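You operate a simulated robot arm through the tools that you are given. There is no shell and no other tool.

Carry out the task below with a simulated two-armed robot. There is one attempt and no reset: what you move stays moved.

JOB
Set the two buns beside the baking tray on it and brush egg on the middle of each.
Fine: stand the brush back in its pot. A coat counts when it lies all over at full strength: go over it till it gets no stronger.

The check looks at the end state, three seconds after you hand in, the way a careful person would. Anything else that was tipped, shoved, dropped, spilled or broken makes it a failure.

ROBOT AND FRAMES
Two 7-joint arms with two-finger parallel grippers on one trunk that stands fixed in place. Base frame: the origin is at the foot of the trunk, x ahead of it, y to its left, z up; the work surface is at about z = 900. Readings come in mm, degrees, newtons and seconds.
The left shoulder is at [30, 119, 1110], the right one opposite. With the tool pointing down near the work surface each hand reaches from about 260 to 680 mm from the base axis, measured 20 degrees to its own side. Payload 3.43 kg a hand.
Tool frame (each hand has its own): the origin (TCP) lies between the finger pads and is the grasp point; the fingertips stand 30 mm ahead of it; z points along the fingers, y is the line along which they close. The gripper opens to 94 mm. The fingers are 28 mm wide and 10 mm thick; the gripper's body (50 by 96 mm) begins 55 mm behind the TCP.
Orientation is told as [roll, pitch, yaw] about the base's x, y, z axes, in that order, counted from this pose: with the fingers straight down and closing along the base's y, the tool's x points along the base's -x, its y along +y and its z along -z.

CONTROLS
- The arms move only by the tool play_rows. It takes "left_moves", "right_moves" or both (then of equal length, played together; a hand with none holds still); each is a list of rows, each an object of numbers (a shift or turn left out is 0, a gripper value left out holds the last): "x", "y", "z": the shift along the tool's x, y, z in mm; "wx", "wy", "wz": the turn, a rotation vector about the tool's x, y, z in rad. In form: [{"x": .., "y": .., "z": .., "wx": .., "wy": .., "wz": ..}, ...]. A call has 1 to 20 rows; each row is the pose to reach, as a shift and turn from the pose commanded when the call began, along the tool's axes at that moment. "left_gripper" and "right_gripper" are, for a hand that has rows, the opening in per cent of the stroke, from 0 (shut) to 100 (fully open), set as the call begins (left out, the last holds). A row lasts 0.2 s, in which the tool goes at most 50 mm and 8.6 degrees; a call with a longer step from one row to the next is refused whole, and so is a gripper value outside its range. Where a pose cannot be reached the arm comes as near as it can. A force on the tool above 40 N (or 10 N above the force at the start of the call, whichever is more), or a blocked arm, ends the call early, and 0.2 s more pass. Each finger travels about 72 mm/s and halts on what it meets, pressing with about 37 N; the grip force reading is that of the motor and also rises with nothing between the fingers. The clock runs only during rows and for 0.2 s after the last one: add rows that repeat a pose to give the fingers time. The reply holds the time, the measured pose of the TCP, the force on the tool along the base axes, the opening and the grip force, in the units named above and with some noise, with the torque about the TCP (base axes, N m) and any sound that the robot's microphone picked up, and new pictures: "show" is both (left out), scene, wrist or none (wrist: the cameras of the hands that moved).
- Cameras (640 x 400 px; columns grow to the right, rows downward): "scene" is now at [39, 13.6, 1811.6]; the picture's right is [0.21, -0.98, 0.00], its down [-0.79, -0.17, -0.58] and it looks along [0.57, 0.12, -0.81] (base axes); focal length 319 px, centre (320, 200). "left" rides on the left gripper at [76, -14, -103] in its tool frame; the picture's right is [0.18, 0.98, 0.00], its down [-0.75, 0.14, -0.64] and it looks along [-0.63, 0.12, 0.77] (tool axes); focal length 243 px, centre (320, 200). "right" rides on the right gripper at [76, 14, -103] in its tool frame; the picture's right is [-0.18, 0.98, 0.00], its down [-0.75, -0.14, -0.64] and it looks along [-0.63, -0.12, 0.77] (tool axes); focal length 243 px, centre (320, 200). There is no depth. A picture from a camera that has moved, and an enlarged one, comes with that camera's place and axes in the base frame and with its lens.
- move_column(by): moves the trunk up (or, below 0, down) by that many mm; the arms and the scene camera ride with it, the base frame stays. It gives what a move gives, with no picture.
- turn_head(pan, tilt): turns the head with the scene camera to pan (to the left, within 143 degrees either way) and tilt (down, from -29 to 69), counted from straight ahead of the robot. It gives what a move gives, and a new picture of the scene camera.
- zoom(camera, box): a new picture of the part [left, top, right, bottom] of that camera's present view, enlarged. It takes no simulated time.
- hand_in(): hands the job in; it is judged then, once.

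Nothing tells you positions but the pictures and the camera data. Unless the task says otherwise, let go and move clear before handing in.

The tools are called after "Request:" as a command line: name --argument value ..., lists and objects as JSON in quotes. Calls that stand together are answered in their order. play_rows: Moves the arms, as the interface text tells. Its arguments: {"type":"object","properties":{"left_moves":{"type":"array"},"left_gripper":{"type":"number"},"right_moves":{"type":"array"},"right_gripper":{"type":"number"},"show":{"type":"string","enum":["both","scene","wrist","none"]}},"required":[]} The other tools are called the same way: move_column (by) moves the trunk up or down; turn_head (pan, tilt) turns the head that bears the scene camera; zoom (camera, box) takes an enlarged picture of a part of a camera's view; hand_in () hands the job in.

At the start:

```text
time: 0.0
left_tool_pos: [422.2, 209.1, 1368.1]
left_orientation: [0.1, 0.0, 0.0]
left_ft_force: [0.6, -0.5, 0.1]
left_wrist_torque: [-0.03, -0.01, 0.0]
left_gripper_width: 94.0
left_finger_force: 0.0
right_tool_pos: [417.8, -100.7, 1322.4]
right_orientation: [-0.1, -0.1, 0.0]
right_ft_force: [0.2, -0.5, -0.5]
right_wrist_torque: [-0.03, 0.0, 0.01]
right_gripper_width: 94.1
right_finger_force: 0.0
trunk travel left (down, up): [-375.0, 35.0]
head pan, tilt (commanded): [12.0, 54.2]
```

scene: 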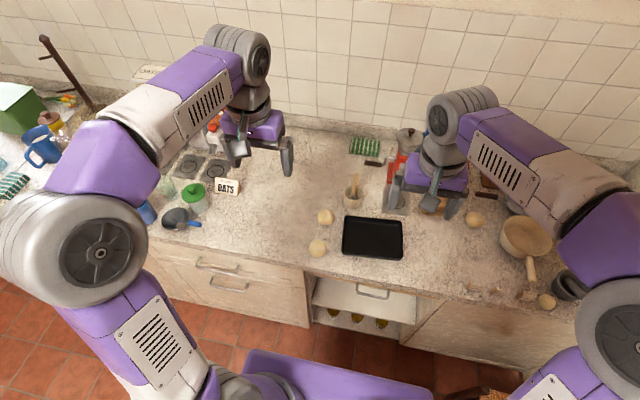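
right: 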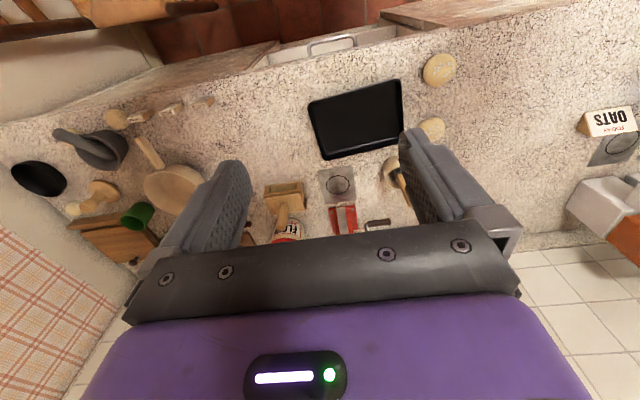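
left: 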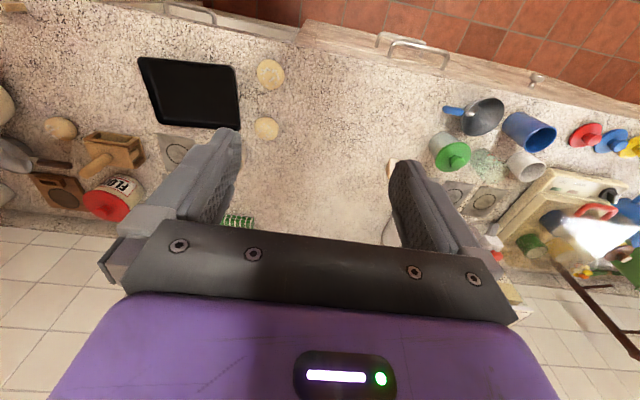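

I see a black baking tray with two pale buns just to its left, and a pot with a brush behind the tray. I'll zoom in to locate them before moving.

Request:
zoom --camera "scene" --box '[290, 160, 430, 270]'

Request:
zoom --camera "scene" --box '[330, 120, 490, 230]'

Request:
zoom --camera "right" --box '[240, 40, 500, 240]'

Request:
zoom --camera "left" --box '[30, 40, 310, 240]'

```text
3.64 times, centred on (360, 215) of scene
camera zoom: at [39.0, 13.6, 1811.6], right [0.21, -0.98, 0.0], down [-0.79, -0.17, -0.58], along [0.57, 0.12, -0.81], focal length 1159 px, centre (174, 146)
```

zoom: 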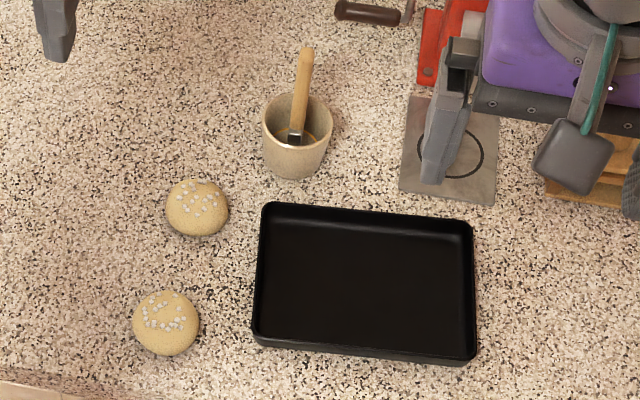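

```text
3.64 times, centred on (410, 175) of scene
camera zoom: at [39.0, 13.6, 1811.6], right [0.21, -0.98, 0.0], down [-0.79, -0.17, -0.58], along [0.57, 0.12, -0.81], focal length 1159 px, centre (-7, 291)
```

zoom: 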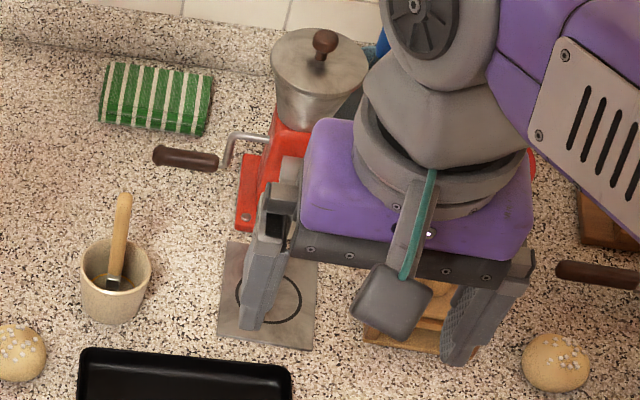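

```text
2.00 times, centred on (370, 140) of right
camera zoom: at [342.0, -85.6, 1425.4], right [0.18, 0.98, 0.0], down [0.75, -0.14, 0.64], along [0.63, -0.12, -0.77], focal length 485 px, centre (220, 320)
```

zoom: 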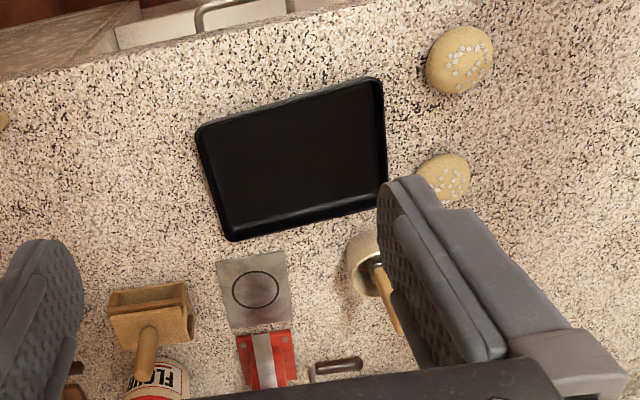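

```text
2.00 times, centred on (170, 140) of left
camera zoom: at [346.9, 196.2, 1470.9], right [-0.18, 0.98, 0.0], down [0.75, 0.14, 0.64], along [0.63, 0.12, -0.77], focal length 485 px, centre (620, 320)
```

zoom: 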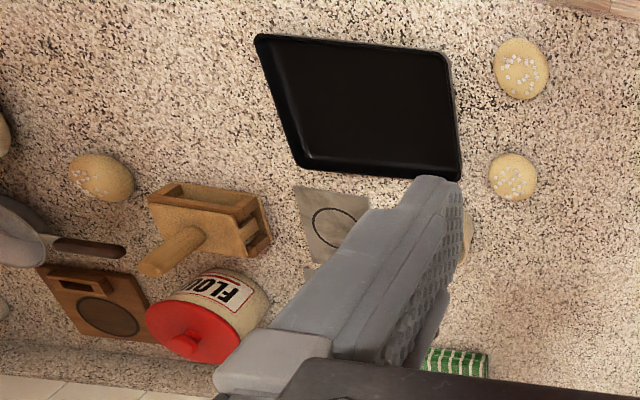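

I take the two buns to be at about (605, 112) and (484, 115), the tray centre at about (565, -45), and the brush pot at about (690, 31). First I park the right arm out to its side and bring the left hand above the near bun for a closer look.

Request:
play_rows --left_moves '[{"x": -9, "y": -13, "z": 33}, {"x": -18, "y": -26, "z": 66}, {"x": -27, "y": -40, "z": 100}, {"x": -36, "y": -54, "z": 134}, {"x": -45, "y": -67, "z": 168}, {"x": -54, "y": -81, "z": 201}, {"x": -62, "y": -94, "z": 225}, {"x": -62, "y": -94, "z": 225}]' --right_moves '[{"y": -30}, {"y": -60}, {"y": -90}, {"y": -120}, {"y": -150}, {"y": -180}, {"y": -210}, {"y": -220}]' --left_gripper 80

```text
time: 1.8
left_tool_pos: [483.6, 118.8, 1140.2]
left_orientation: [0.1, -0.1, 0.1]
left_ft_force: [-0.5, -0.3, -0.4]
left_wrist_torque: [0.02, 0.01, -0.05]
left_gripper_width: 75.0
left_finger_force: 0.1
right_tool_pos: [417.2, -319.3, 1322.9]
right_orientation: [0.0, 0.0, 0.1]
right_ft_force: [0.8, -0.7, 0.1]
right_wrist_torque: [0.0, 0.01, 0.01]
right_gripper_width: 94.1
right_finger_force: 0.1
trunk travel left (down, up): [-375.0, 35.0]
head pan, tilt (commanded): [12.0, 54.2]
camera scene: at [38.5, 14.1, 1811.7], right [0.21, -0.98, 0.0], down [-0.79, -0.17, -0.58], along [0.57, 0.12, -0.81], focal length 319 px, centre (320, 200)
camera right: at [341.5, -305.2, 1425.8], right [0.18, 0.98, 0.0], down [0.75, -0.14, 0.64], along [0.63, -0.12, -0.77], focal length 243 px, centre (320, 200)
camera left: at [408.5, 103.8, 1243.3], right [-0.18, 0.98, 0.0], down [0.75, 0.14, 0.64], along [0.63, 0.12, -0.77], focal length 243 px, centre (320, 200)
```

scene: 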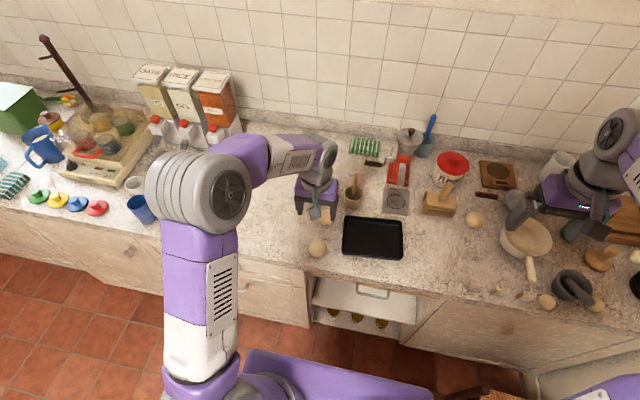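
right: 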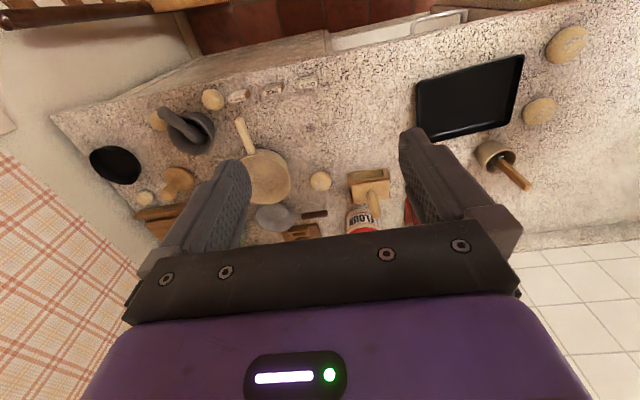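
left: 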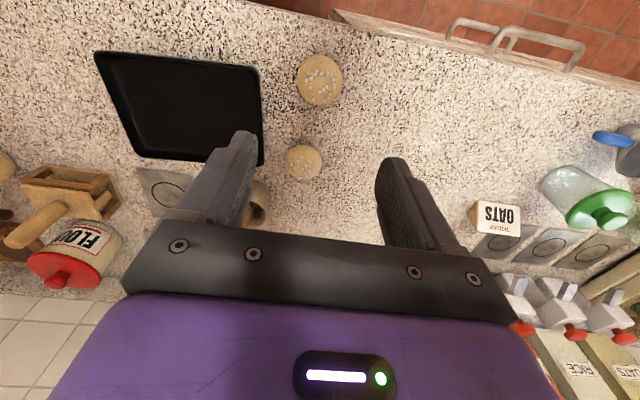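

The view is clear: the buns read at about (485, 117) and (604, 114) from both cameras. I'll zoom in to measure the pot, brush and tray.

Request:
zoom --camera "right" --box '[400, 20, 600, 200]'

Request:
zoom --camera "scene" --box '[290, 160, 430, 270]'

Request:
zoom --camera "left" --box '[80, 40, 360, 240]'

```text
2.22 times, centred on (500, 110) of right
camera zoom: at [341.5, -305.2, 1425.8], right [0.18, 0.98, 0.0], down [0.75, -0.14, 0.64], along [0.63, -0.12, -0.77], focal length 539 px, centre (-80, 400)
```

zoom: 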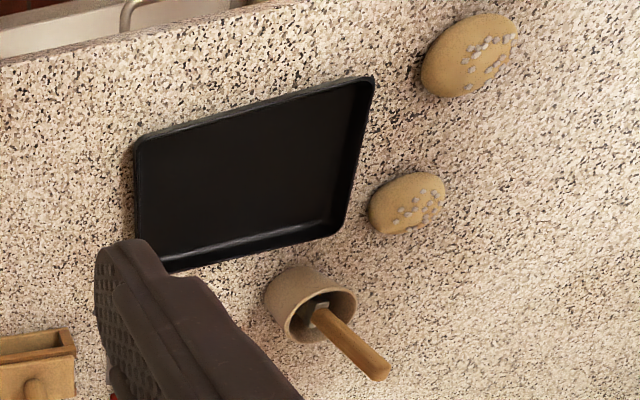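

```text
3.64 times, centred on (360, 215) of scene
camera zoom: at [38.5, 14.1, 1811.7], right [0.21, -0.98, 0.0], down [-0.79, -0.17, -0.58], along [0.57, 0.12, -0.81], focal length 1159 px, centre (174, 146)
```

zoom: 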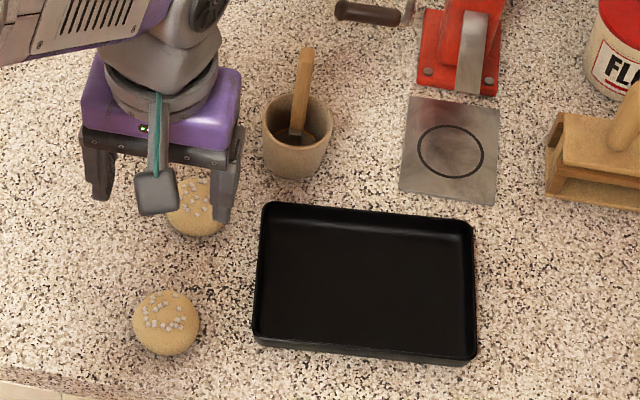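

```text
2.00 times, centred on (220, 140) of left
camera zoom: at [408.5, 103.8, 1243.3], right [-0.18, 0.98, 0.0], down [0.75, 0.14, 0.64], along [0.63, 0.12, -0.77], focal length 485 px, centre (520, 320)
```

zoom: 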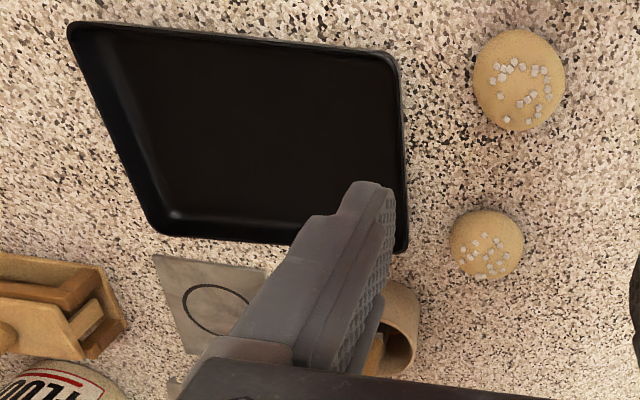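

The brush stands nearly upright at about (691, 37), its top at z≈1050 and the pot rim at z≈958. The tray spans roughly x 500–632 and y -136 to 48, so I'll turn the left gripper 90° to close along x, which gives room at the tray walls.

Request:
play_rows --left_moves '[{"wz": 0.143}, {"wz": 0.286}, {"wz": 0.429}, {"wz": 0.571}, {"wz": 0.714}, {"wz": 0.857}, {"wz": 1.0}, {"wz": 1.143}, {"wz": 1.286}, {"wz": 1.429}, {"wz": 1.571}, {"wz": 1.571}]'

```text
time: 4.4
left_tool_pos: [486.2, 115.8, 1142.9]
left_orientation: [0.0, 0.0, -90.1]
left_ft_force: [-0.5, -0.5, 0.0]
left_wrist_torque: [0.0, 0.01, 0.01]
left_gripper_width: 75.2
left_finger_force: 0.1
right_tool_pos: [416.9, -319.8, 1322.4]
right_orientation: [0.0, 0.0, 0.0]
right_ft_force: [0.1, 0.6, 0.7]
right_wrist_torque: [0.03, -0.01, -0.04]
right_gripper_width: 94.0
right_finger_force: 0.1
trunk travel left (down, up): [-375.0, 35.0]
head pan, tilt (commanded): [12.0, 54.2]
camera scene: at [39.0, 13.6, 1811.6], right [0.21, -0.98, 0.0], down [-0.79, -0.17, -0.58], along [0.57, 0.12, -0.81], focal length 319 px, centre (320, 200)
camera left: at [471.0, 192.5, 1245.8], right [0.98, 0.18, 0.0], down [0.14, -0.75, 0.64], along [0.12, -0.63, -0.77], focal length 243 px, centre (320, 200)
```

scene: 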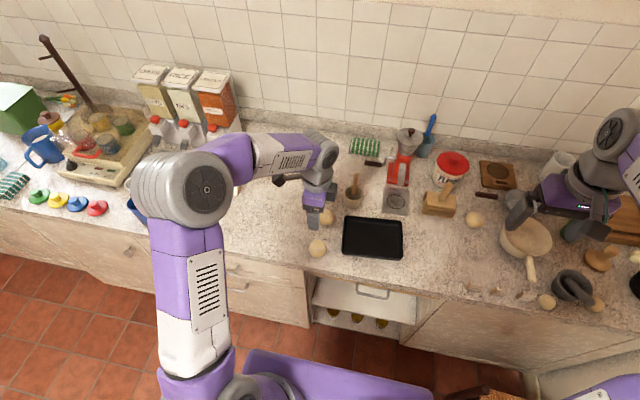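
left: 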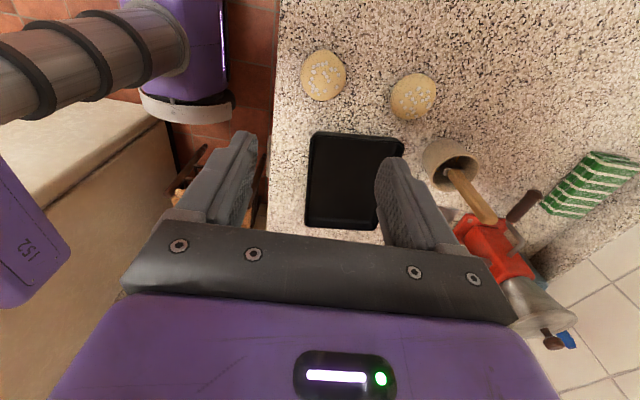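

The camera now looks sideways over the buns and confirms the near bun at about (487, 118). I descend to just above it and check the alignment.

Request:
play_rows --left_moves '[{"x": 1, "y": 0.5, "z": 30}, {"x": 2, "y": 1, "z": 60}, {"x": 2, "y": 1, "z": 95}, {"x": 2, "y": 1, "z": 130}, {"x": 2, "y": 1, "z": 143}, {"x": 2, "y": 1, "z": 143}]' --left_gripper 85

```text
time: 5.8
left_tool_pos: [486.1, 118.8, 1001.8]
left_orientation: [0.1, 0.0, -90.0]
left_ft_force: [0.3, -0.4, -0.4]
left_wrist_torque: [0.01, 0.04, -0.01]
left_gripper_width: 80.1
left_finger_force: 0.1
right_tool_pos: [418.8, -320.0, 1322.8]
right_orientation: [0.0, 0.0, 0.0]
right_ft_force: [-0.4, 0.6, 0.2]
right_wrist_torque: [-0.04, 0.02, 0.03]
right_gripper_width: 93.9
right_finger_force: 0.0
trunk travel left (down, up): [-375.0, 35.0]
head pan, tilt (commanded): [12.0, 54.2]
camera scene: at [39.1, 13.7, 1811.6], right [0.21, -0.98, 0.0], down [-0.79, -0.17, -0.58], along [0.57, 0.12, -0.81], focal length 319 px, centre (320, 200)
camera left: at [472.4, 195.9, 1104.2], right [0.98, 0.18, 0.0], down [0.14, -0.75, 0.64], along [0.12, -0.63, -0.77], focal length 243 px, centre (320, 200)
```

scene: 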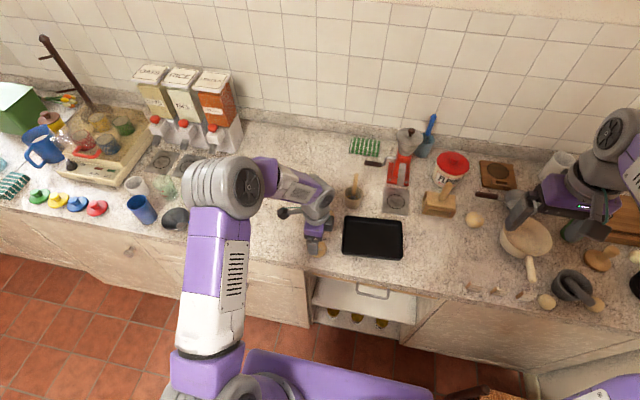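
left: 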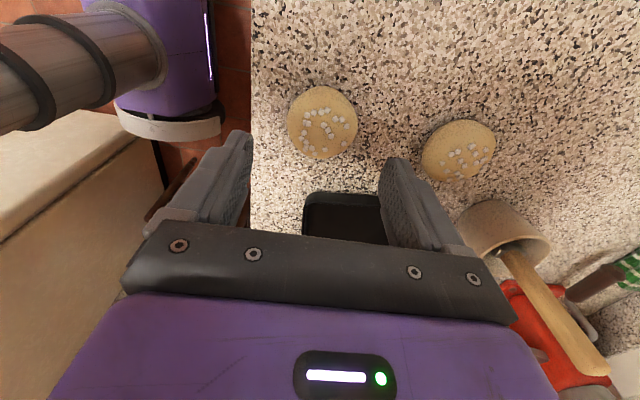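

The near bun sits between the open fingers, slightly ahead. I go down to about z=937, close on it and lift.

Request:
play_rows --left_moves '[{"x": 1, "y": 1.5, "z": 16}, {"x": 1, "y": 1.5, "z": 32}, {"x": 1, "y": 1.5, "z": 48}, {"x": 1, "y": 1.5, "z": 60}, {"x": 1, "y": 1.5, "z": 65}, {"x": 1, "y": 1.5, "z": 65}]'

```text
time: 7.2
left_tool_pos: [486.9, 120.2, 935.7]
left_orientation: [0.0, 0.1, -89.9]
left_ft_force: [-0.3, 0.0, 0.3]
left_wrist_torque: [-0.01, -0.01, 0.0]
left_gripper_width: 79.9
left_finger_force: 0.1
right_tool_pos: [417.2, -319.8, 1323.6]
right_orientation: [0.0, 0.0, 0.0]
right_ft_force: [0.3, -0.7, 0.7]
right_wrist_torque: [-0.01, -0.01, 0.0]
right_gripper_width: 93.9
right_finger_force: 0.1
trunk travel left (down, up): [-375.0, 35.0]
head pan, tilt (commanded): [12.0, 54.2]
camera scene: at [39.1, 13.6, 1811.6], right [0.21, -0.98, 0.0], down [-0.79, -0.17, -0.58], along [0.57, 0.12, -0.81], focal length 319 px, centre (320, 200)
camera left: at [473.0, 196.2, 1038.5], right [0.98, 0.18, 0.0], down [0.14, -0.75, 0.64], along [0.12, -0.63, -0.77], focal length 243 px, centre (320, 200)
```

scene: 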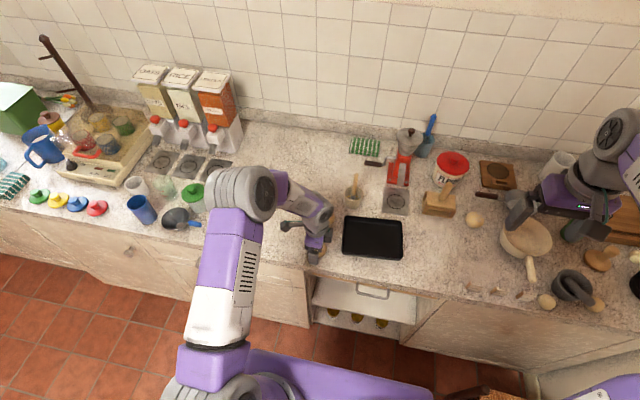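
left: 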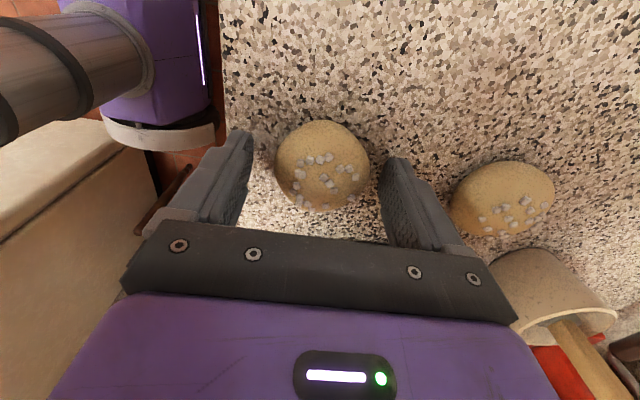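

The bun is centred between the fingers with the tips about 5 mm above the counter. I close on it and watch the width and force before lifting.

Request:
play_rows --left_moves '[{"x": -1, "z": 1.5}, {"x": -1, "z": 1.5}, {"x": -1, "z": 1.5}, {"x": -1, "z": 1.5}]' --left_gripper 45 --show "wrist"

```text
time: 8.2
left_tool_pos: [488.6, 119.7, 933.6]
left_orientation: [0.1, 0.1, -90.1]
left_ft_force: [0.0, 2.4, 9.3]
left_wrist_torque: [0.01, 0.08, 0.0]
left_gripper_width: 56.0
left_finger_force: 36.9
right_tool_pos: [418.6, -318.2, 1321.9]
right_orientation: [0.0, 0.0, 0.1]
right_ft_force: [-0.1, 0.3, -0.6]
right_wrist_torque: [0.01, -0.04, 0.03]
right_gripper_width: 94.0
right_finger_force: 0.2
trunk travel left (down, up): [-375.0, 35.0]
head pan, tilt (commanded): [12.0, 54.2]
camera left: at [473.0, 195.6, 1037.3], right [0.98, 0.18, 0.0], down [0.14, -0.75, 0.64], along [0.12, -0.63, -0.77], focal length 243 px, centre (320, 200)
```

left: 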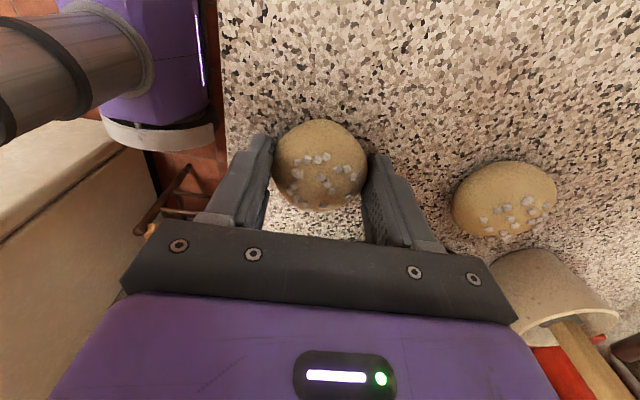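

The gripper holds the bun at 56 mm. I lift slowly and check that it comes along.

Request:
play_rows --left_moves '[{"z": -5}, {"z": -12}, {"z": -22}, {"z": -35}, {"z": -50}, {"z": -70}, {"z": -90}, {"z": -110}, {"z": -110}]' --show "both"

```text
time: 10.2
left_tool_pos: [489.0, 116.0, 1043.4]
left_orientation: [0.1, 0.0, -90.0]
left_ft_force: [-0.1, 0.7, 0.2]
left_wrist_torque: [0.04, -0.02, 0.01]
left_gripper_width: 55.9
left_finger_force: 37.1
right_tool_pos: [417.6, -320.3, 1322.2]
right_orientation: [0.0, 0.0, -0.1]
right_ft_force: [-0.5, -0.6, -0.1]
right_wrist_torque: [-0.01, 0.01, 0.01]
right_gripper_width: 94.2
right_finger_force: 0.0
trunk travel left (down, up): [-375.0, 35.0]
head pan, tilt (commanded): [12.0, 54.2]
camera scene: at [39.4, 13.7, 1811.6], right [0.21, -0.98, 0.0], down [-0.79, -0.17, -0.58], along [0.57, 0.12, -0.81], focal length 319 px, centre (320, 200)
camera left: at [474.8, 194.0, 1146.8], right [0.98, 0.18, 0.0], down [0.14, -0.75, 0.64], along [0.12, -0.63, -0.77], focal length 243 px, centre (320, 200)
```

scene: 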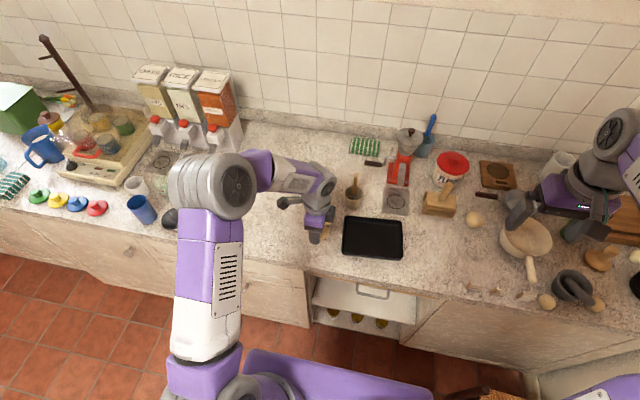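
left: 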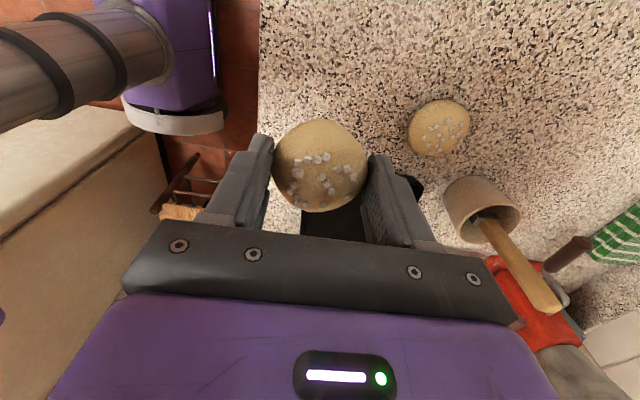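

The bun is held firmly. Next I carry it at z≈1043 over the right half of the tray, to about (568, -84).

Request:
play_rows --left_moves '[{"x": -15, "y": 6}, {"x": -45, "y": 18}, {"x": -80, "y": 32}, {"x": -115, "y": 46}, {"x": -150, "y": 60}, {"x": -180, "y": 72}, {"x": -202, "y": 80.5}, {"x": -202, "y": 80.5}, {"x": -202, "y": 80.5}]' --show "both"

```text
time: 12.2
left_tool_pos: [568.2, -84.2, 1043.9]
left_orientation: [-0.1, 0.0, -89.9]
left_ft_force: [-0.2, 0.2, 0.7]
left_wrist_torque: [0.0, 0.01, 0.0]
left_gripper_width: 55.9
left_finger_force: 36.7
right_tool_pos: [417.4, -319.5, 1321.2]
right_orientation: [0.0, 0.0, 0.0]
right_ft_force: [0.3, 0.0, -0.8]
right_wrist_torque: [0.0, 0.02, -0.01]
right_gripper_width: 94.1
right_finger_force: 0.1
trunk travel left (down, up): [-375.0, 35.0]
head pan, tilt (commanded): [12.0, 54.2]
camera scene: at [39.2, 13.2, 1811.6], right [0.21, -0.98, 0.0], down [-0.79, -0.17, -0.58], along [0.57, 0.12, -0.81], focal length 319 px, centre (320, 200)
camera left: at [554.3, -8.5, 1146.8], right [0.98, 0.18, 0.0], down [0.14, -0.75, 0.64], along [0.12, -0.63, -0.77], focal length 243 px, centre (320, 200)
```

scene: 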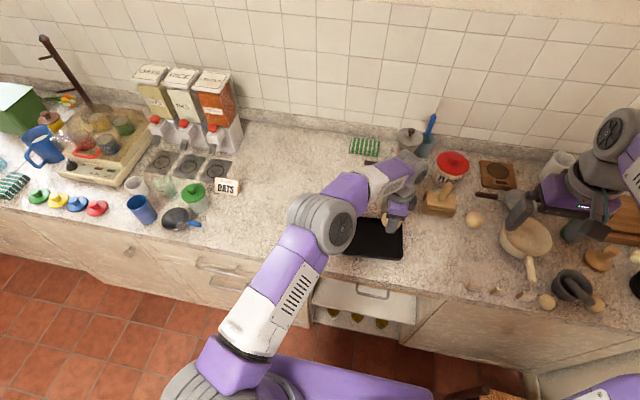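
left: 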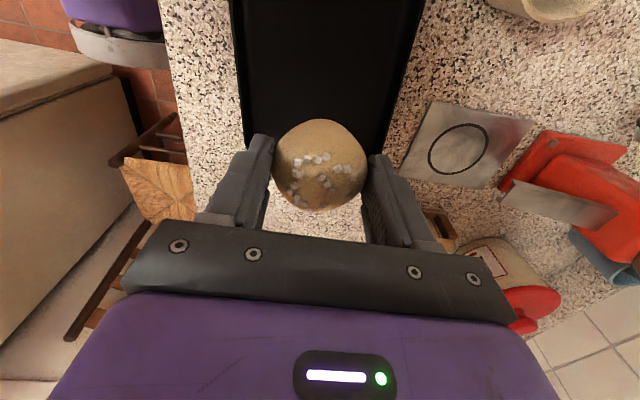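

The bun is over the right half of the tray and the edges match my estimate, with near and far walls at x≈501 and 637. I lower it to just above the tray floor.

Request:
play_rows --left_moves '[{"z": 15}, {"z": 35}, {"z": 55}, {"z": 75}, {"z": 90}, {"z": 100}, {"z": 100}]' --show "wrist"

Request:
play_rows --left_moves '[{"z": 1.5}, {"z": 3}, {"z": 3}]' --show "none"

```text
time: 13.8
left_tool_pos: [569.3, -82.9, 944.9]
left_orientation: [0.0, 0.0, -89.9]
left_ft_force: [0.2, 0.1, -1.0]
left_wrist_torque: [-0.01, 0.0, 0.03]
left_gripper_width: 56.0
left_finger_force: 36.7
right_tool_pos: [418.1, -318.9, 1322.8]
right_orientation: [0.0, 0.0, -0.1]
right_ft_force: [-0.1, -0.2, 0.5]
right_wrist_torque: [-0.01, 0.01, 0.01]
right_gripper_width: 94.0
right_finger_force: 0.1
trunk travel left (down, up): [-375.0, 35.0]
head pan, tilt (commanded): [12.0, 54.2]
camera left: at [555.3, -6.8, 1047.6], right [0.98, 0.18, 0.0], down [0.14, -0.75, 0.64], along [0.12, -0.63, -0.77], focal length 243 px, centre (320, 200)
```

left: 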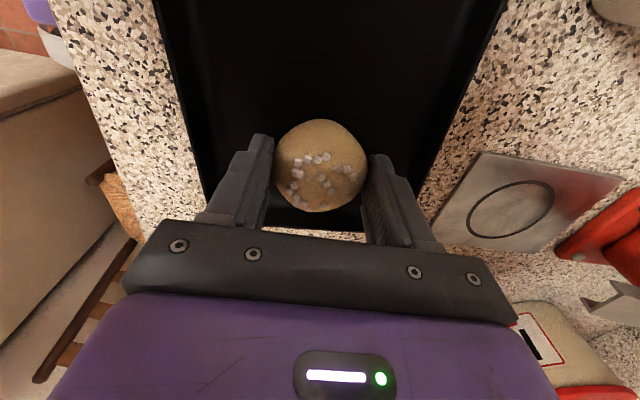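

```text
time: 14.6
left_tool_pos: [569.2, -84.2, 941.0]
left_orientation: [0.0, 0.0, -90.0]
left_ft_force: [0.2, -0.2, 0.7]
left_wrist_torque: [0.03, -0.02, -0.01]
left_gripper_width: 56.0
left_finger_force: 37.1
right_tool_pos: [417.0, -319.1, 1322.6]
right_orientation: [0.0, 0.0, 0.0]
right_ft_force: [0.6, -0.2, 0.9]
right_wrist_torque: [0.0, -0.03, -0.01]
right_gripper_width: 93.8
right_finger_force: 0.0
trunk travel left (down, up): [-375.0, 35.0]
head pan, tilt (commanded): [12.0, 54.2]
```

The bun is well inside the tray walls and hasn't touched down yet. I lower in small steps until the force shows contact.

Request:
play_rows --left_moves '[{"z": 1}, {"z": 2}, {"z": 2}]' --show "none"

Request:
play_rows --left_moves '[{"z": 1}, {"z": 1.5}, {"z": 1.5}]' --show "wrist"

```text
time: 15.4
left_tool_pos: [567.6, -84.2, 937.9]
left_orientation: [-0.1, -0.1, -90.0]
left_ft_force: [0.9, 0.8, 0.6]
left_wrist_torque: [-0.04, 0.0, -0.01]
left_gripper_width: 56.0
left_finger_force: 36.9
right_tool_pos: [417.2, -318.8, 1323.4]
right_orientation: [0.0, -0.1, 0.0]
right_ft_force: [0.1, -0.5, -0.4]
right_wrist_torque: [-0.01, -0.02, 0.0]
right_gripper_width: 94.2
right_finger_force: 0.1
trunk travel left (down, up): [-375.0, 35.0]
head pan, tilt (commanded): [12.0, 54.2]
```

```text
time: 16.2
left_tool_pos: [568.4, -83.8, 937.9]
left_orientation: [0.2, -0.1, -89.9]
left_ft_force: [1.6, 1.2, 14.0]
left_wrist_torque: [-0.01, 0.26, -0.03]
left_gripper_width: 56.0
left_finger_force: 36.9
right_tool_pos: [416.5, -319.0, 1322.4]
right_orientation: [-0.1, 0.1, 0.0]
right_ft_force: [-0.2, 0.5, -0.1]
right_wrist_torque: [0.0, 0.05, -0.02]
right_gripper_width: 93.9
right_finger_force: 0.0
trunk travel left (down, up): [-375.0, 35.0]
head pan, tilt (commanded): [12.0, 54.2]
camera left: at [553.7, -7.4, 1041.3], right [0.98, 0.18, 0.0], down [0.14, -0.75, 0.64], along [0.12, -0.63, -0.77], focal length 243 px, centre (320, 200)
```

left: 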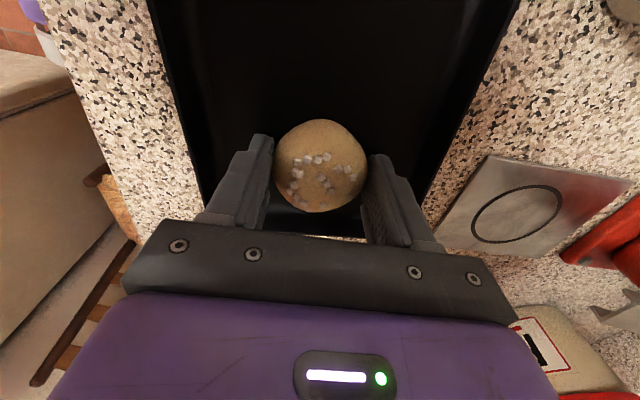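

Contact is felt at 14 N, so the bun rests on the tray floor. I ease up half a millimetre, open the fingers a little and lift away.

Request:
play_rows --left_moves '[{"z": -0.7}, {"z": -0.7}, {"z": -0.7}]' --left_gripper 73 --show "none"

Request:
play_rows --left_moves '[{"z": -10}, {"z": -25}, {"z": -45}, {"z": -70}, {"z": -95}, {"z": -110}, {"z": -110}]' --show "both"

```text
time: 17.0
left_tool_pos: [568.8, -83.1, 938.1]
left_orientation: [0.0, 0.0, -90.1]
left_ft_force: [-0.6, -0.5, -0.3]
left_wrist_torque: [0.02, 0.03, -0.02]
left_gripper_width: 68.7
left_finger_force: 0.0
right_tool_pos: [418.8, -319.1, 1323.0]
right_orientation: [0.0, -0.1, 0.0]
right_ft_force: [-0.2, -0.3, 0.4]
right_wrist_torque: [0.0, -0.01, 0.01]
right_gripper_width: 94.0
right_finger_force: 0.0
trunk travel left (down, up): [-375.0, 35.0]
head pan, tilt (commanded): [12.0, 54.2]
```

```text
time: 18.6
left_tool_pos: [569.3, -83.2, 1047.1]
left_orientation: [0.0, 0.0, -90.0]
left_ft_force: [-0.1, -0.8, 0.9]
left_wrist_torque: [-0.02, 0.02, -0.01]
left_gripper_width: 68.7
left_finger_force: 0.1
right_tool_pos: [417.8, -319.3, 1322.3]
right_orientation: [0.0, 0.0, 0.0]
right_ft_force: [-0.2, -0.1, 0.0]
right_wrist_torque: [-0.03, 0.03, -0.01]
right_gripper_width: 94.2
right_finger_force: 0.0
trunk travel left (down, up): [-375.0, 35.0]
head pan, tilt (commanded): [12.0, 54.2]
camera scene: at [39.1, 13.6, 1811.6], right [0.21, -0.98, 0.0], down [-0.79, -0.17, -0.58], along [0.57, 0.12, -0.81], focal length 319 px, centre (320, 200)
camera left: at [555.0, -7.2, 1149.5], right [0.98, 0.18, 0.0], down [0.14, -0.75, 0.64], along [0.12, -0.63, -0.77], focal length 243 px, centre (320, 200)
```

scene: 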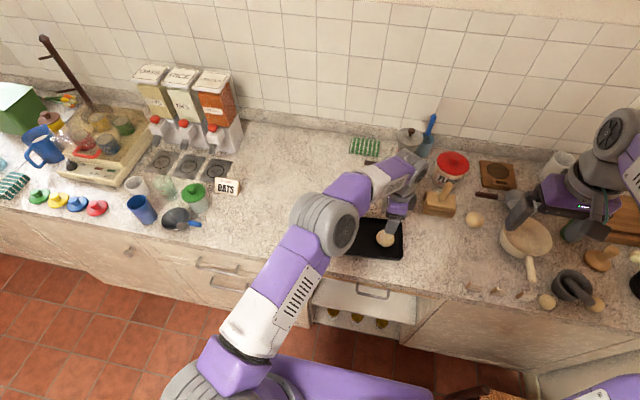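
left: 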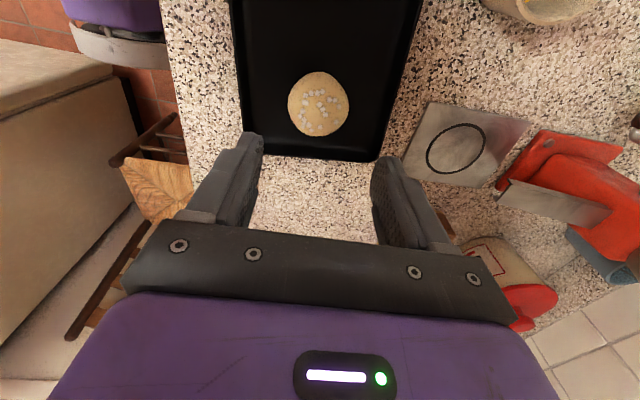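

The first bun sits flat in the right half of the tray. Next is the far bun at about (609, 114); I travel along y first to stay well clear of the pot, then move out in x.

Request:
play_rows --left_moves '[{"x": 20}, {"x": 55}, {"x": 95}, {"x": 135}, {"x": 170}, {"x": 190, "y": 10}, {"x": 198.5, "y": 30}, {"x": 198.5, "y": 40.5}, {"x": 198.5, "y": 40.5, "z": 20}, {"x": 198.5, "y": 40.5, "z": 45}, {"x": 198.5, "y": 40.5, "z": 45}]' --left_gripper 85 --show "both"

```text
time: 21.0
left_tool_pos: [608.0, 115.3, 1002.5]
left_orientation: [0.0, 0.1, -90.0]
left_ft_force: [-0.9, -0.2, 0.2]
left_wrist_torque: [-0.01, 0.01, 0.01]
left_gripper_width: 79.9
left_finger_force: 0.1
right_tool_pos: [416.9, -319.3, 1322.3]
right_orientation: [0.1, 0.1, 0.0]
right_ft_force: [0.3, -0.9, -0.9]
right_wrist_torque: [-0.01, 0.0, 0.01]
right_gripper_width: 94.2
right_finger_force: 0.0
trunk travel left (down, up): [-375.0, 35.0]
head pan, tilt (commanded): [12.0, 54.2]
camera scene: at [38.5, 13.6, 1811.7], right [0.21, -0.98, 0.0], down [-0.79, -0.17, -0.59], along [0.57, 0.12, -0.81], focal length 319 px, centre (320, 200)
camera left: at [594.2, 192.3, 1105.5], right [0.98, 0.18, 0.0], down [0.14, -0.75, 0.64], along [0.12, -0.63, -0.77], focal length 243 px, centre (320, 200)
```

scene: 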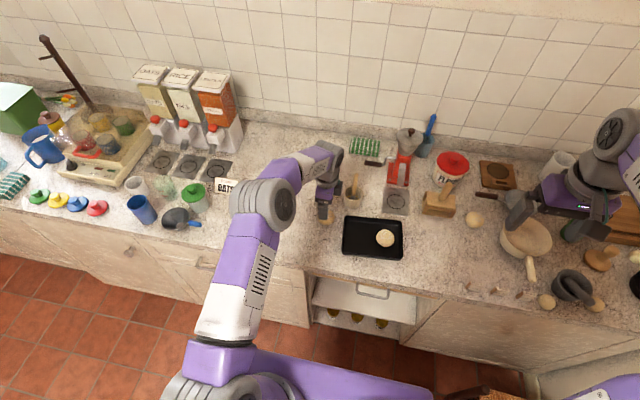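
left: 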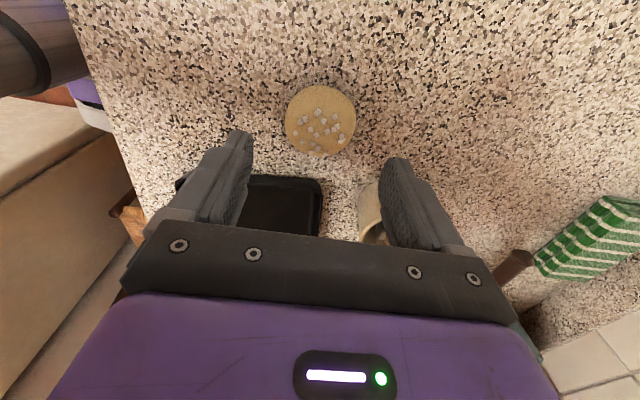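

The far bun sits centred between the fingers, at about (609, 116). I descend and close on it.

Request:
play_rows --left_moves '[{"x": 1, "z": 18}, {"x": 1, "z": 36}, {"x": 1, "z": 52}, {"x": 1, "z": 63}, {"x": 1, "z": 68}, {"x": 1, "z": 68}]' --show "wrist"

Request:
play_rows --left_moves '[{"z": 0}, {"z": 0}, {"z": 0}, {"z": 0}]' --left_gripper 45 --show "wrist"

```text
time: 22.4
left_tool_pos: [609.1, 116.9, 933.8]
left_orientation: [0.0, -0.1, -90.0]
left_ft_force: [0.3, 0.1, 0.6]
left_wrist_torque: [-0.01, -0.01, -0.03]
left_gripper_width: 80.1
left_finger_force: 0.2
right_tool_pos: [417.3, -320.0, 1322.5]
right_orientation: [0.0, 0.0, 0.0]
right_ft_force: [-0.1, 0.3, -0.4]
right_wrist_torque: [0.02, -0.03, 0.0]
right_gripper_width: 93.9
right_finger_force: 0.0
trunk travel left (down, up): [-375.0, 35.0]
head pan, tilt (commanded): [12.0, 54.2]
camera left: at [595.0, 192.5, 1037.2], right [0.98, 0.18, 0.0], down [0.14, -0.75, 0.64], along [0.12, -0.63, -0.77], focal length 243 px, centre (320, 200)
```

left: 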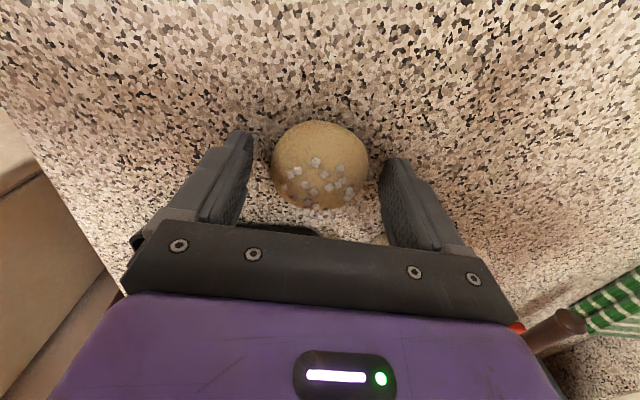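

```text
time: 23.4
left_tool_pos: [608.9, 116.3, 933.4]
left_orientation: [0.0, 0.0, -89.9]
left_ft_force: [-1.1, -0.4, 0.9]
left_wrist_torque: [-0.01, 0.0, -0.05]
left_gripper_width: 56.3
left_finger_force: 37.1
right_tool_pos: [417.6, -318.4, 1322.4]
right_orientation: [0.0, 0.0, 0.0]
right_ft_force: [-1.0, 0.4, 0.2]
right_wrist_torque: [0.0, 0.02, -0.01]
right_gripper_width: 94.1
right_finger_force: 0.1
trunk travel left (down, up): [-375.0, 35.0]
head pan, tilt (commanded): [12.0, 54.2]
camera left: at [595.0, 192.4, 1037.4], right [0.98, 0.18, 0.0], down [0.14, -0.75, 0.64], along [0.12, -0.63, -0.77], focal length 243 px, centre (320, 200)
```

left: 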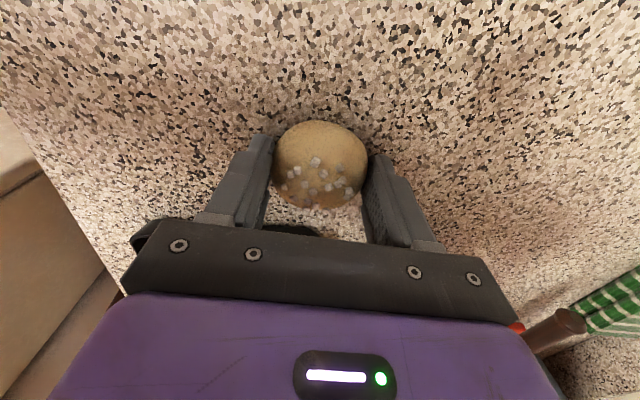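

The second bun is gripped at 56 mm. I lift it, draw it back in x, then carry it over the left half of the tray to (559, -2).

Request:
play_rows --left_moves '[{"z": -5}, {"z": -15}, {"z": -35}, {"z": -60}, {"z": -85}, {"z": -105}, {"z": -110, "y": -10}, {"z": -110, "y": -30}, {"z": -110, "y": -46, "x": -10}, {"z": -110, "y": -50, "x": -35}, {"z": -110, "y": -50, "x": -65}, {"z": -110, "y": -50, "x": -95}, {"z": -110, "y": -50, "x": -117.5}, {"z": -110, "y": -50, "x": -117.5}, {"z": -110, "y": -50, "x": -117.5}]' --show "both"

```text
time: 26.6
left_tool_pos: [559.3, -0.1, 1044.5]
left_orientation: [0.0, 0.0, -90.0]
left_ft_force: [-0.2, 0.3, -0.8]
left_wrist_torque: [0.0, 0.0, -0.02]
left_gripper_width: 56.1
left_finger_force: 36.6
right_tool_pos: [417.7, -320.0, 1322.8]
right_orientation: [0.0, 0.0, -0.1]
right_ft_force: [0.3, 0.4, 0.9]
right_wrist_torque: [0.02, -0.01, 0.03]
right_gripper_width: 93.8
right_finger_force: 0.0
trunk travel left (down, up): [-375.0, 35.0]
head pan, tilt (commanded): [12.0, 54.2]
camera scene: at [39.2, 13.3, 1811.6], right [0.21, -0.98, 0.0], down [-0.79, -0.17, -0.58], along [0.57, 0.12, -0.81], focal length 319 px, centre (320, 200)
camera left: at [545.6, 75.8, 1148.5], right [0.98, 0.18, 0.0], down [0.14, -0.75, 0.64], along [0.12, -0.63, -0.77], focal length 243 px, centre (320, 200)
```

scene: 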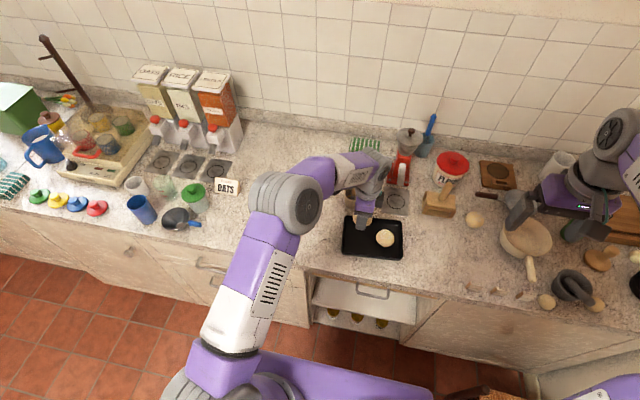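
left: 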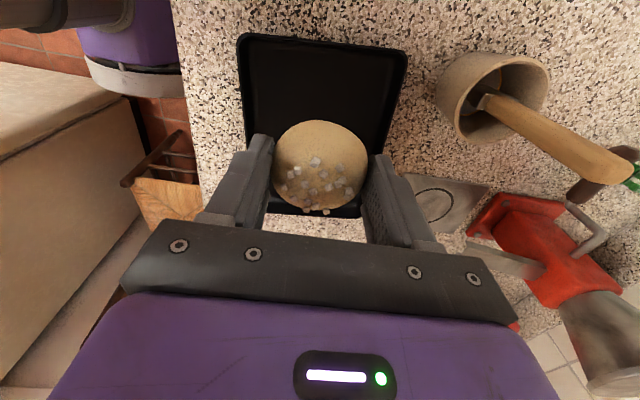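

The bun hangs over the left half of the tray, clear of both walls. I lower it to just above the floor.

Request:
play_rows --left_moves '[{"z": 15}, {"z": 35}, {"z": 55}, {"z": 75}, {"z": 92}, {"z": 102}, {"z": 103}, {"z": 103}]' --show "wrist"

Request:
play_rows --left_moves '[{"z": 1}, {"z": 2}, {"z": 2}]' --show "none"

Request:
play_rows --left_moves '[{"z": 0.7}, {"z": 1.2}, {"z": 1.2}]' --show "none"

```text
time: 28.4
left_tool_pos: [558.8, -2.4, 941.7]
left_orientation: [0.0, 0.0, -90.1]
left_ft_force: [0.2, -0.4, -1.5]
left_wrist_torque: [0.01, 0.01, 0.01]
left_gripper_width: 56.2
left_finger_force: 36.6
right_tool_pos: [418.0, -319.5, 1323.0]
right_orientation: [0.0, 0.1, 0.0]
right_ft_force: [1.3, -0.9, -0.1]
right_wrist_torque: [-0.02, 0.01, 0.0]
right_gripper_width: 93.9
right_finger_force: 0.0
trunk travel left (down, up): [-375.0, 35.0]
head pan, tilt (commanded): [12.0, 54.2]
camera left: at [544.8, 75.0, 1044.4], right [0.98, 0.18, 0.0], down [0.14, -0.75, 0.64], along [0.12, -0.63, -0.77], focal length 243 px, centre (320, 200)
```

left: 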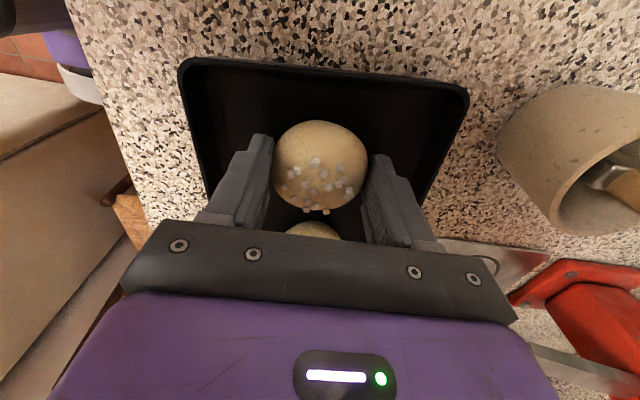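

```text
time: 29.2
left_tool_pos: [559.1, -1.8, 941.1]
left_orientation: [0.0, 0.0, -89.9]
left_ft_force: [-0.6, -0.3, -0.2]
left_wrist_torque: [-0.01, 0.01, 0.0]
left_gripper_width: 56.4
left_finger_force: 37.2
right_tool_pos: [417.5, -320.2, 1320.9]
right_orientation: [-0.1, 0.0, 0.0]
right_ft_force: [0.3, 1.1, 0.2]
right_wrist_torque: [-0.04, 0.03, -0.01]
right_gripper_width: 93.9
right_finger_force: 0.0
trunk travel left (down, up): [-375.0, 35.0]
head pan, tilt (commanded): [12.0, 54.2]
```

```text
time: 30.0
left_tool_pos: [558.4, -1.8, 938.8]
left_orientation: [0.0, 0.0, -90.1]
left_ft_force: [-0.8, -0.4, 0.8]
left_wrist_torque: [-0.02, -0.05, -0.01]
left_gripper_width: 56.1
left_finger_force: 37.3
right_tool_pos: [417.3, -319.7, 1322.6]
right_orientation: [0.0, 0.0, 0.0]
right_ft_force: [0.7, 0.4, 0.3]
right_wrist_torque: [0.0, -0.02, 0.01]
right_gripper_width: 94.1
right_finger_force: 0.0
trunk travel left (down, up): [-375.0, 35.0]
head pan, tilt (commanded): [12.0, 54.2]
```

There is no contact yet, with the bun within a millimetre or so of the floor. I step down a little further.

Request:
play_rows --left_moves '[{"z": 0.5}, {"z": 0.8}, {"z": 0.8}]' --show "none"

```text
time: 30.8
left_tool_pos: [559.4, -2.3, 937.9]
left_orientation: [0.1, 0.0, -90.0]
left_ft_force: [0.6, 0.9, 3.8]
left_wrist_torque: [-0.01, -0.13, 0.0]
left_gripper_width: 56.1
left_finger_force: 36.8
right_tool_pos: [417.4, -318.4, 1322.9]
right_orientation: [-0.1, 0.0, -0.1]
right_ft_force: [-0.9, 0.4, -0.1]
right_wrist_torque: [0.01, -0.01, -0.03]
right_gripper_width: 94.2
right_finger_force: 0.1
trunk travel left (down, up): [-375.0, 35.0]
head pan, tilt (commanded): [12.0, 54.2]
```

The 3.8 N of contact tells me the bun is resting on the tray. I release it and rise.

Request:
play_rows --left_moves '[{"z": 0}, {"z": 0}, {"z": 0}]' --left_gripper 73 --show "none"

Request:
play_rows --left_moves '[{"z": -10}, {"z": -25}, {"z": -45}, {"z": -75}, {"z": -110}, {"z": -145}, {"z": -175}, {"z": -175}]' --show "both"

```text
time: 31.6
left_tool_pos: [558.5, -1.1, 937.2]
left_orientation: [0.0, 0.1, -90.0]
left_ft_force: [0.1, -0.6, 0.5]
left_wrist_torque: [-0.02, -0.03, 0.01]
left_gripper_width: 68.6
left_finger_force: 0.1
right_tool_pos: [416.3, -318.4, 1321.9]
right_orientation: [0.0, 0.1, 0.0]
right_ft_force: [0.4, -1.4, 0.3]
right_wrist_torque: [0.0, 0.0, -0.01]
right_gripper_width: 93.8
right_finger_force: 0.0
trunk travel left (down, up): [-375.0, 35.0]
head pan, tilt (commanded): [12.0, 54.2]
```

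```text
time: 33.4
left_tool_pos: [556.2, -0.9, 1112.7]
left_orientation: [0.0, 0.0, -89.9]
left_ft_force: [0.5, -0.2, 0.1]
left_wrist_torque: [0.03, 0.0, -0.03]
left_gripper_width: 68.3
left_finger_force: 0.0
right_tool_pos: [417.9, -319.0, 1322.4]
right_orientation: [0.0, 0.0, 0.0]
right_ft_force: [0.9, 0.4, 1.2]
right_wrist_torque: [0.01, 0.0, -0.01]
right_gripper_width: 94.0
right_finger_force: 0.1
trunk travel left (down, up): [-375.0, 35.0]
head pan, tilt (commanded): [12.0, 54.2]
camera scene: at [39.5, 13.7, 1811.6], right [0.21, -0.98, 0.0], down [-0.79, -0.17, -0.58], along [0.57, 0.12, -0.81], focal length 319 px, centre (320, 200)
camera left: at [543.0, 75.7, 1215.7], right [0.98, 0.18, 0.0], down [0.14, -0.75, 0.64], along [0.12, -0.63, -0.77], focal length 243 px, centre (320, 200)
```

scene: 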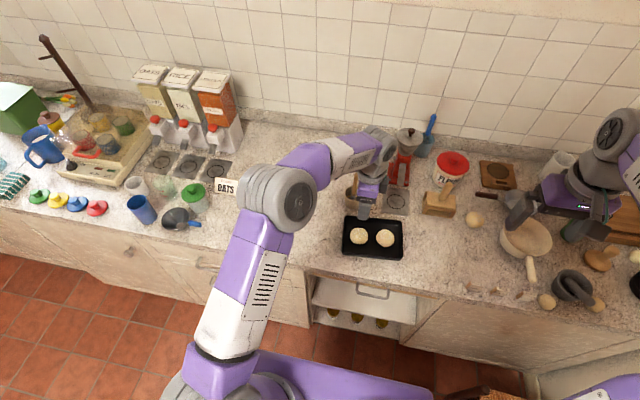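
left: 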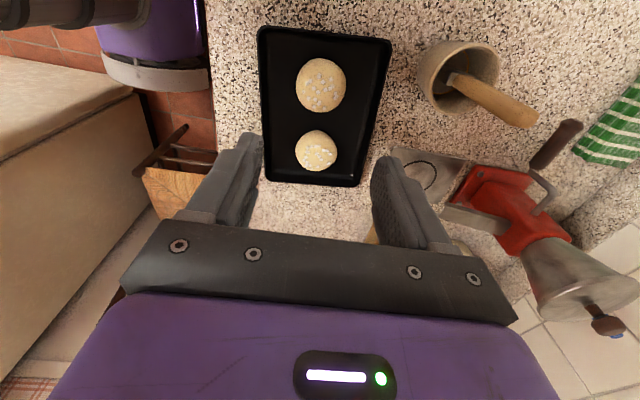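

Both buns are on the tray, so now the brush. I'll zoom in on the pot and handle to see their shape and the egg.

Request:
zoom --camera "left" --box '[380, 20, 580, 145]'

Request:
zoom --camera "scene" --box '[320, 160, 400, 270]'

Request:
zoom --camera "right" --box '[400, 20, 600, 200]'

```text
3.20 times, centred on (480, 82) of left
camera zoom: at [543.0, 75.7, 1215.7], right [0.98, 0.18, 0.0], down [0.14, -0.75, 0.64], along [0.12, -0.63, -0.77], focal length 776 px, centre (-192, 576)
```

zoom: 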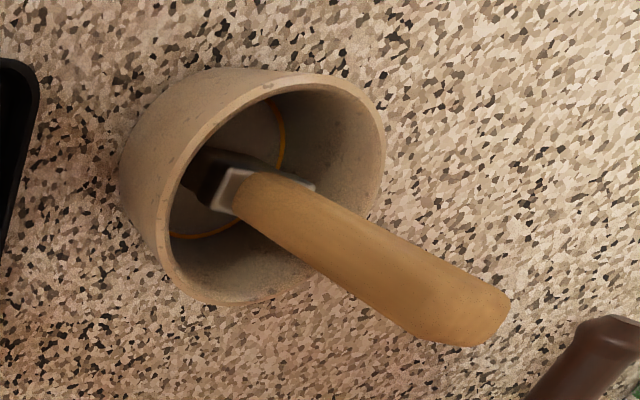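

```text
3.64 times, centred on (360, 215) of scene
camera zoom: at [39.5, 13.7, 1811.6], right [0.21, -0.98, 0.0], down [-0.79, -0.17, -0.58], along [0.57, 0.12, -0.81], focal length 1159 px, centre (174, 146)
```

zoom: 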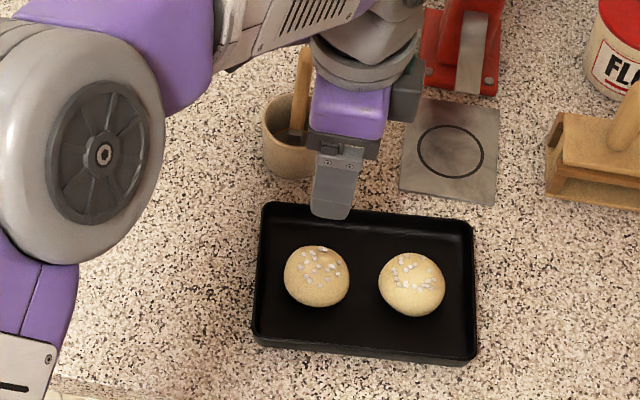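

```text
2.22 times, centred on (500, 110) of right
camera zoom: at [342.4, -305.1, 1425.4], right [0.18, 0.98, 0.0], down [0.75, -0.14, 0.64], along [0.63, -0.12, -0.77], focal length 539 px, centre (-80, 400)
```

zoom: 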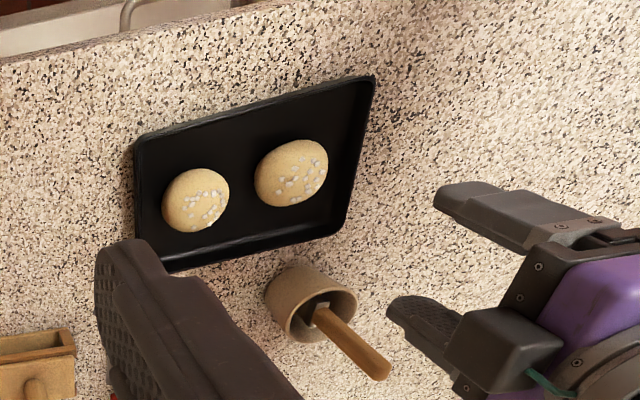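

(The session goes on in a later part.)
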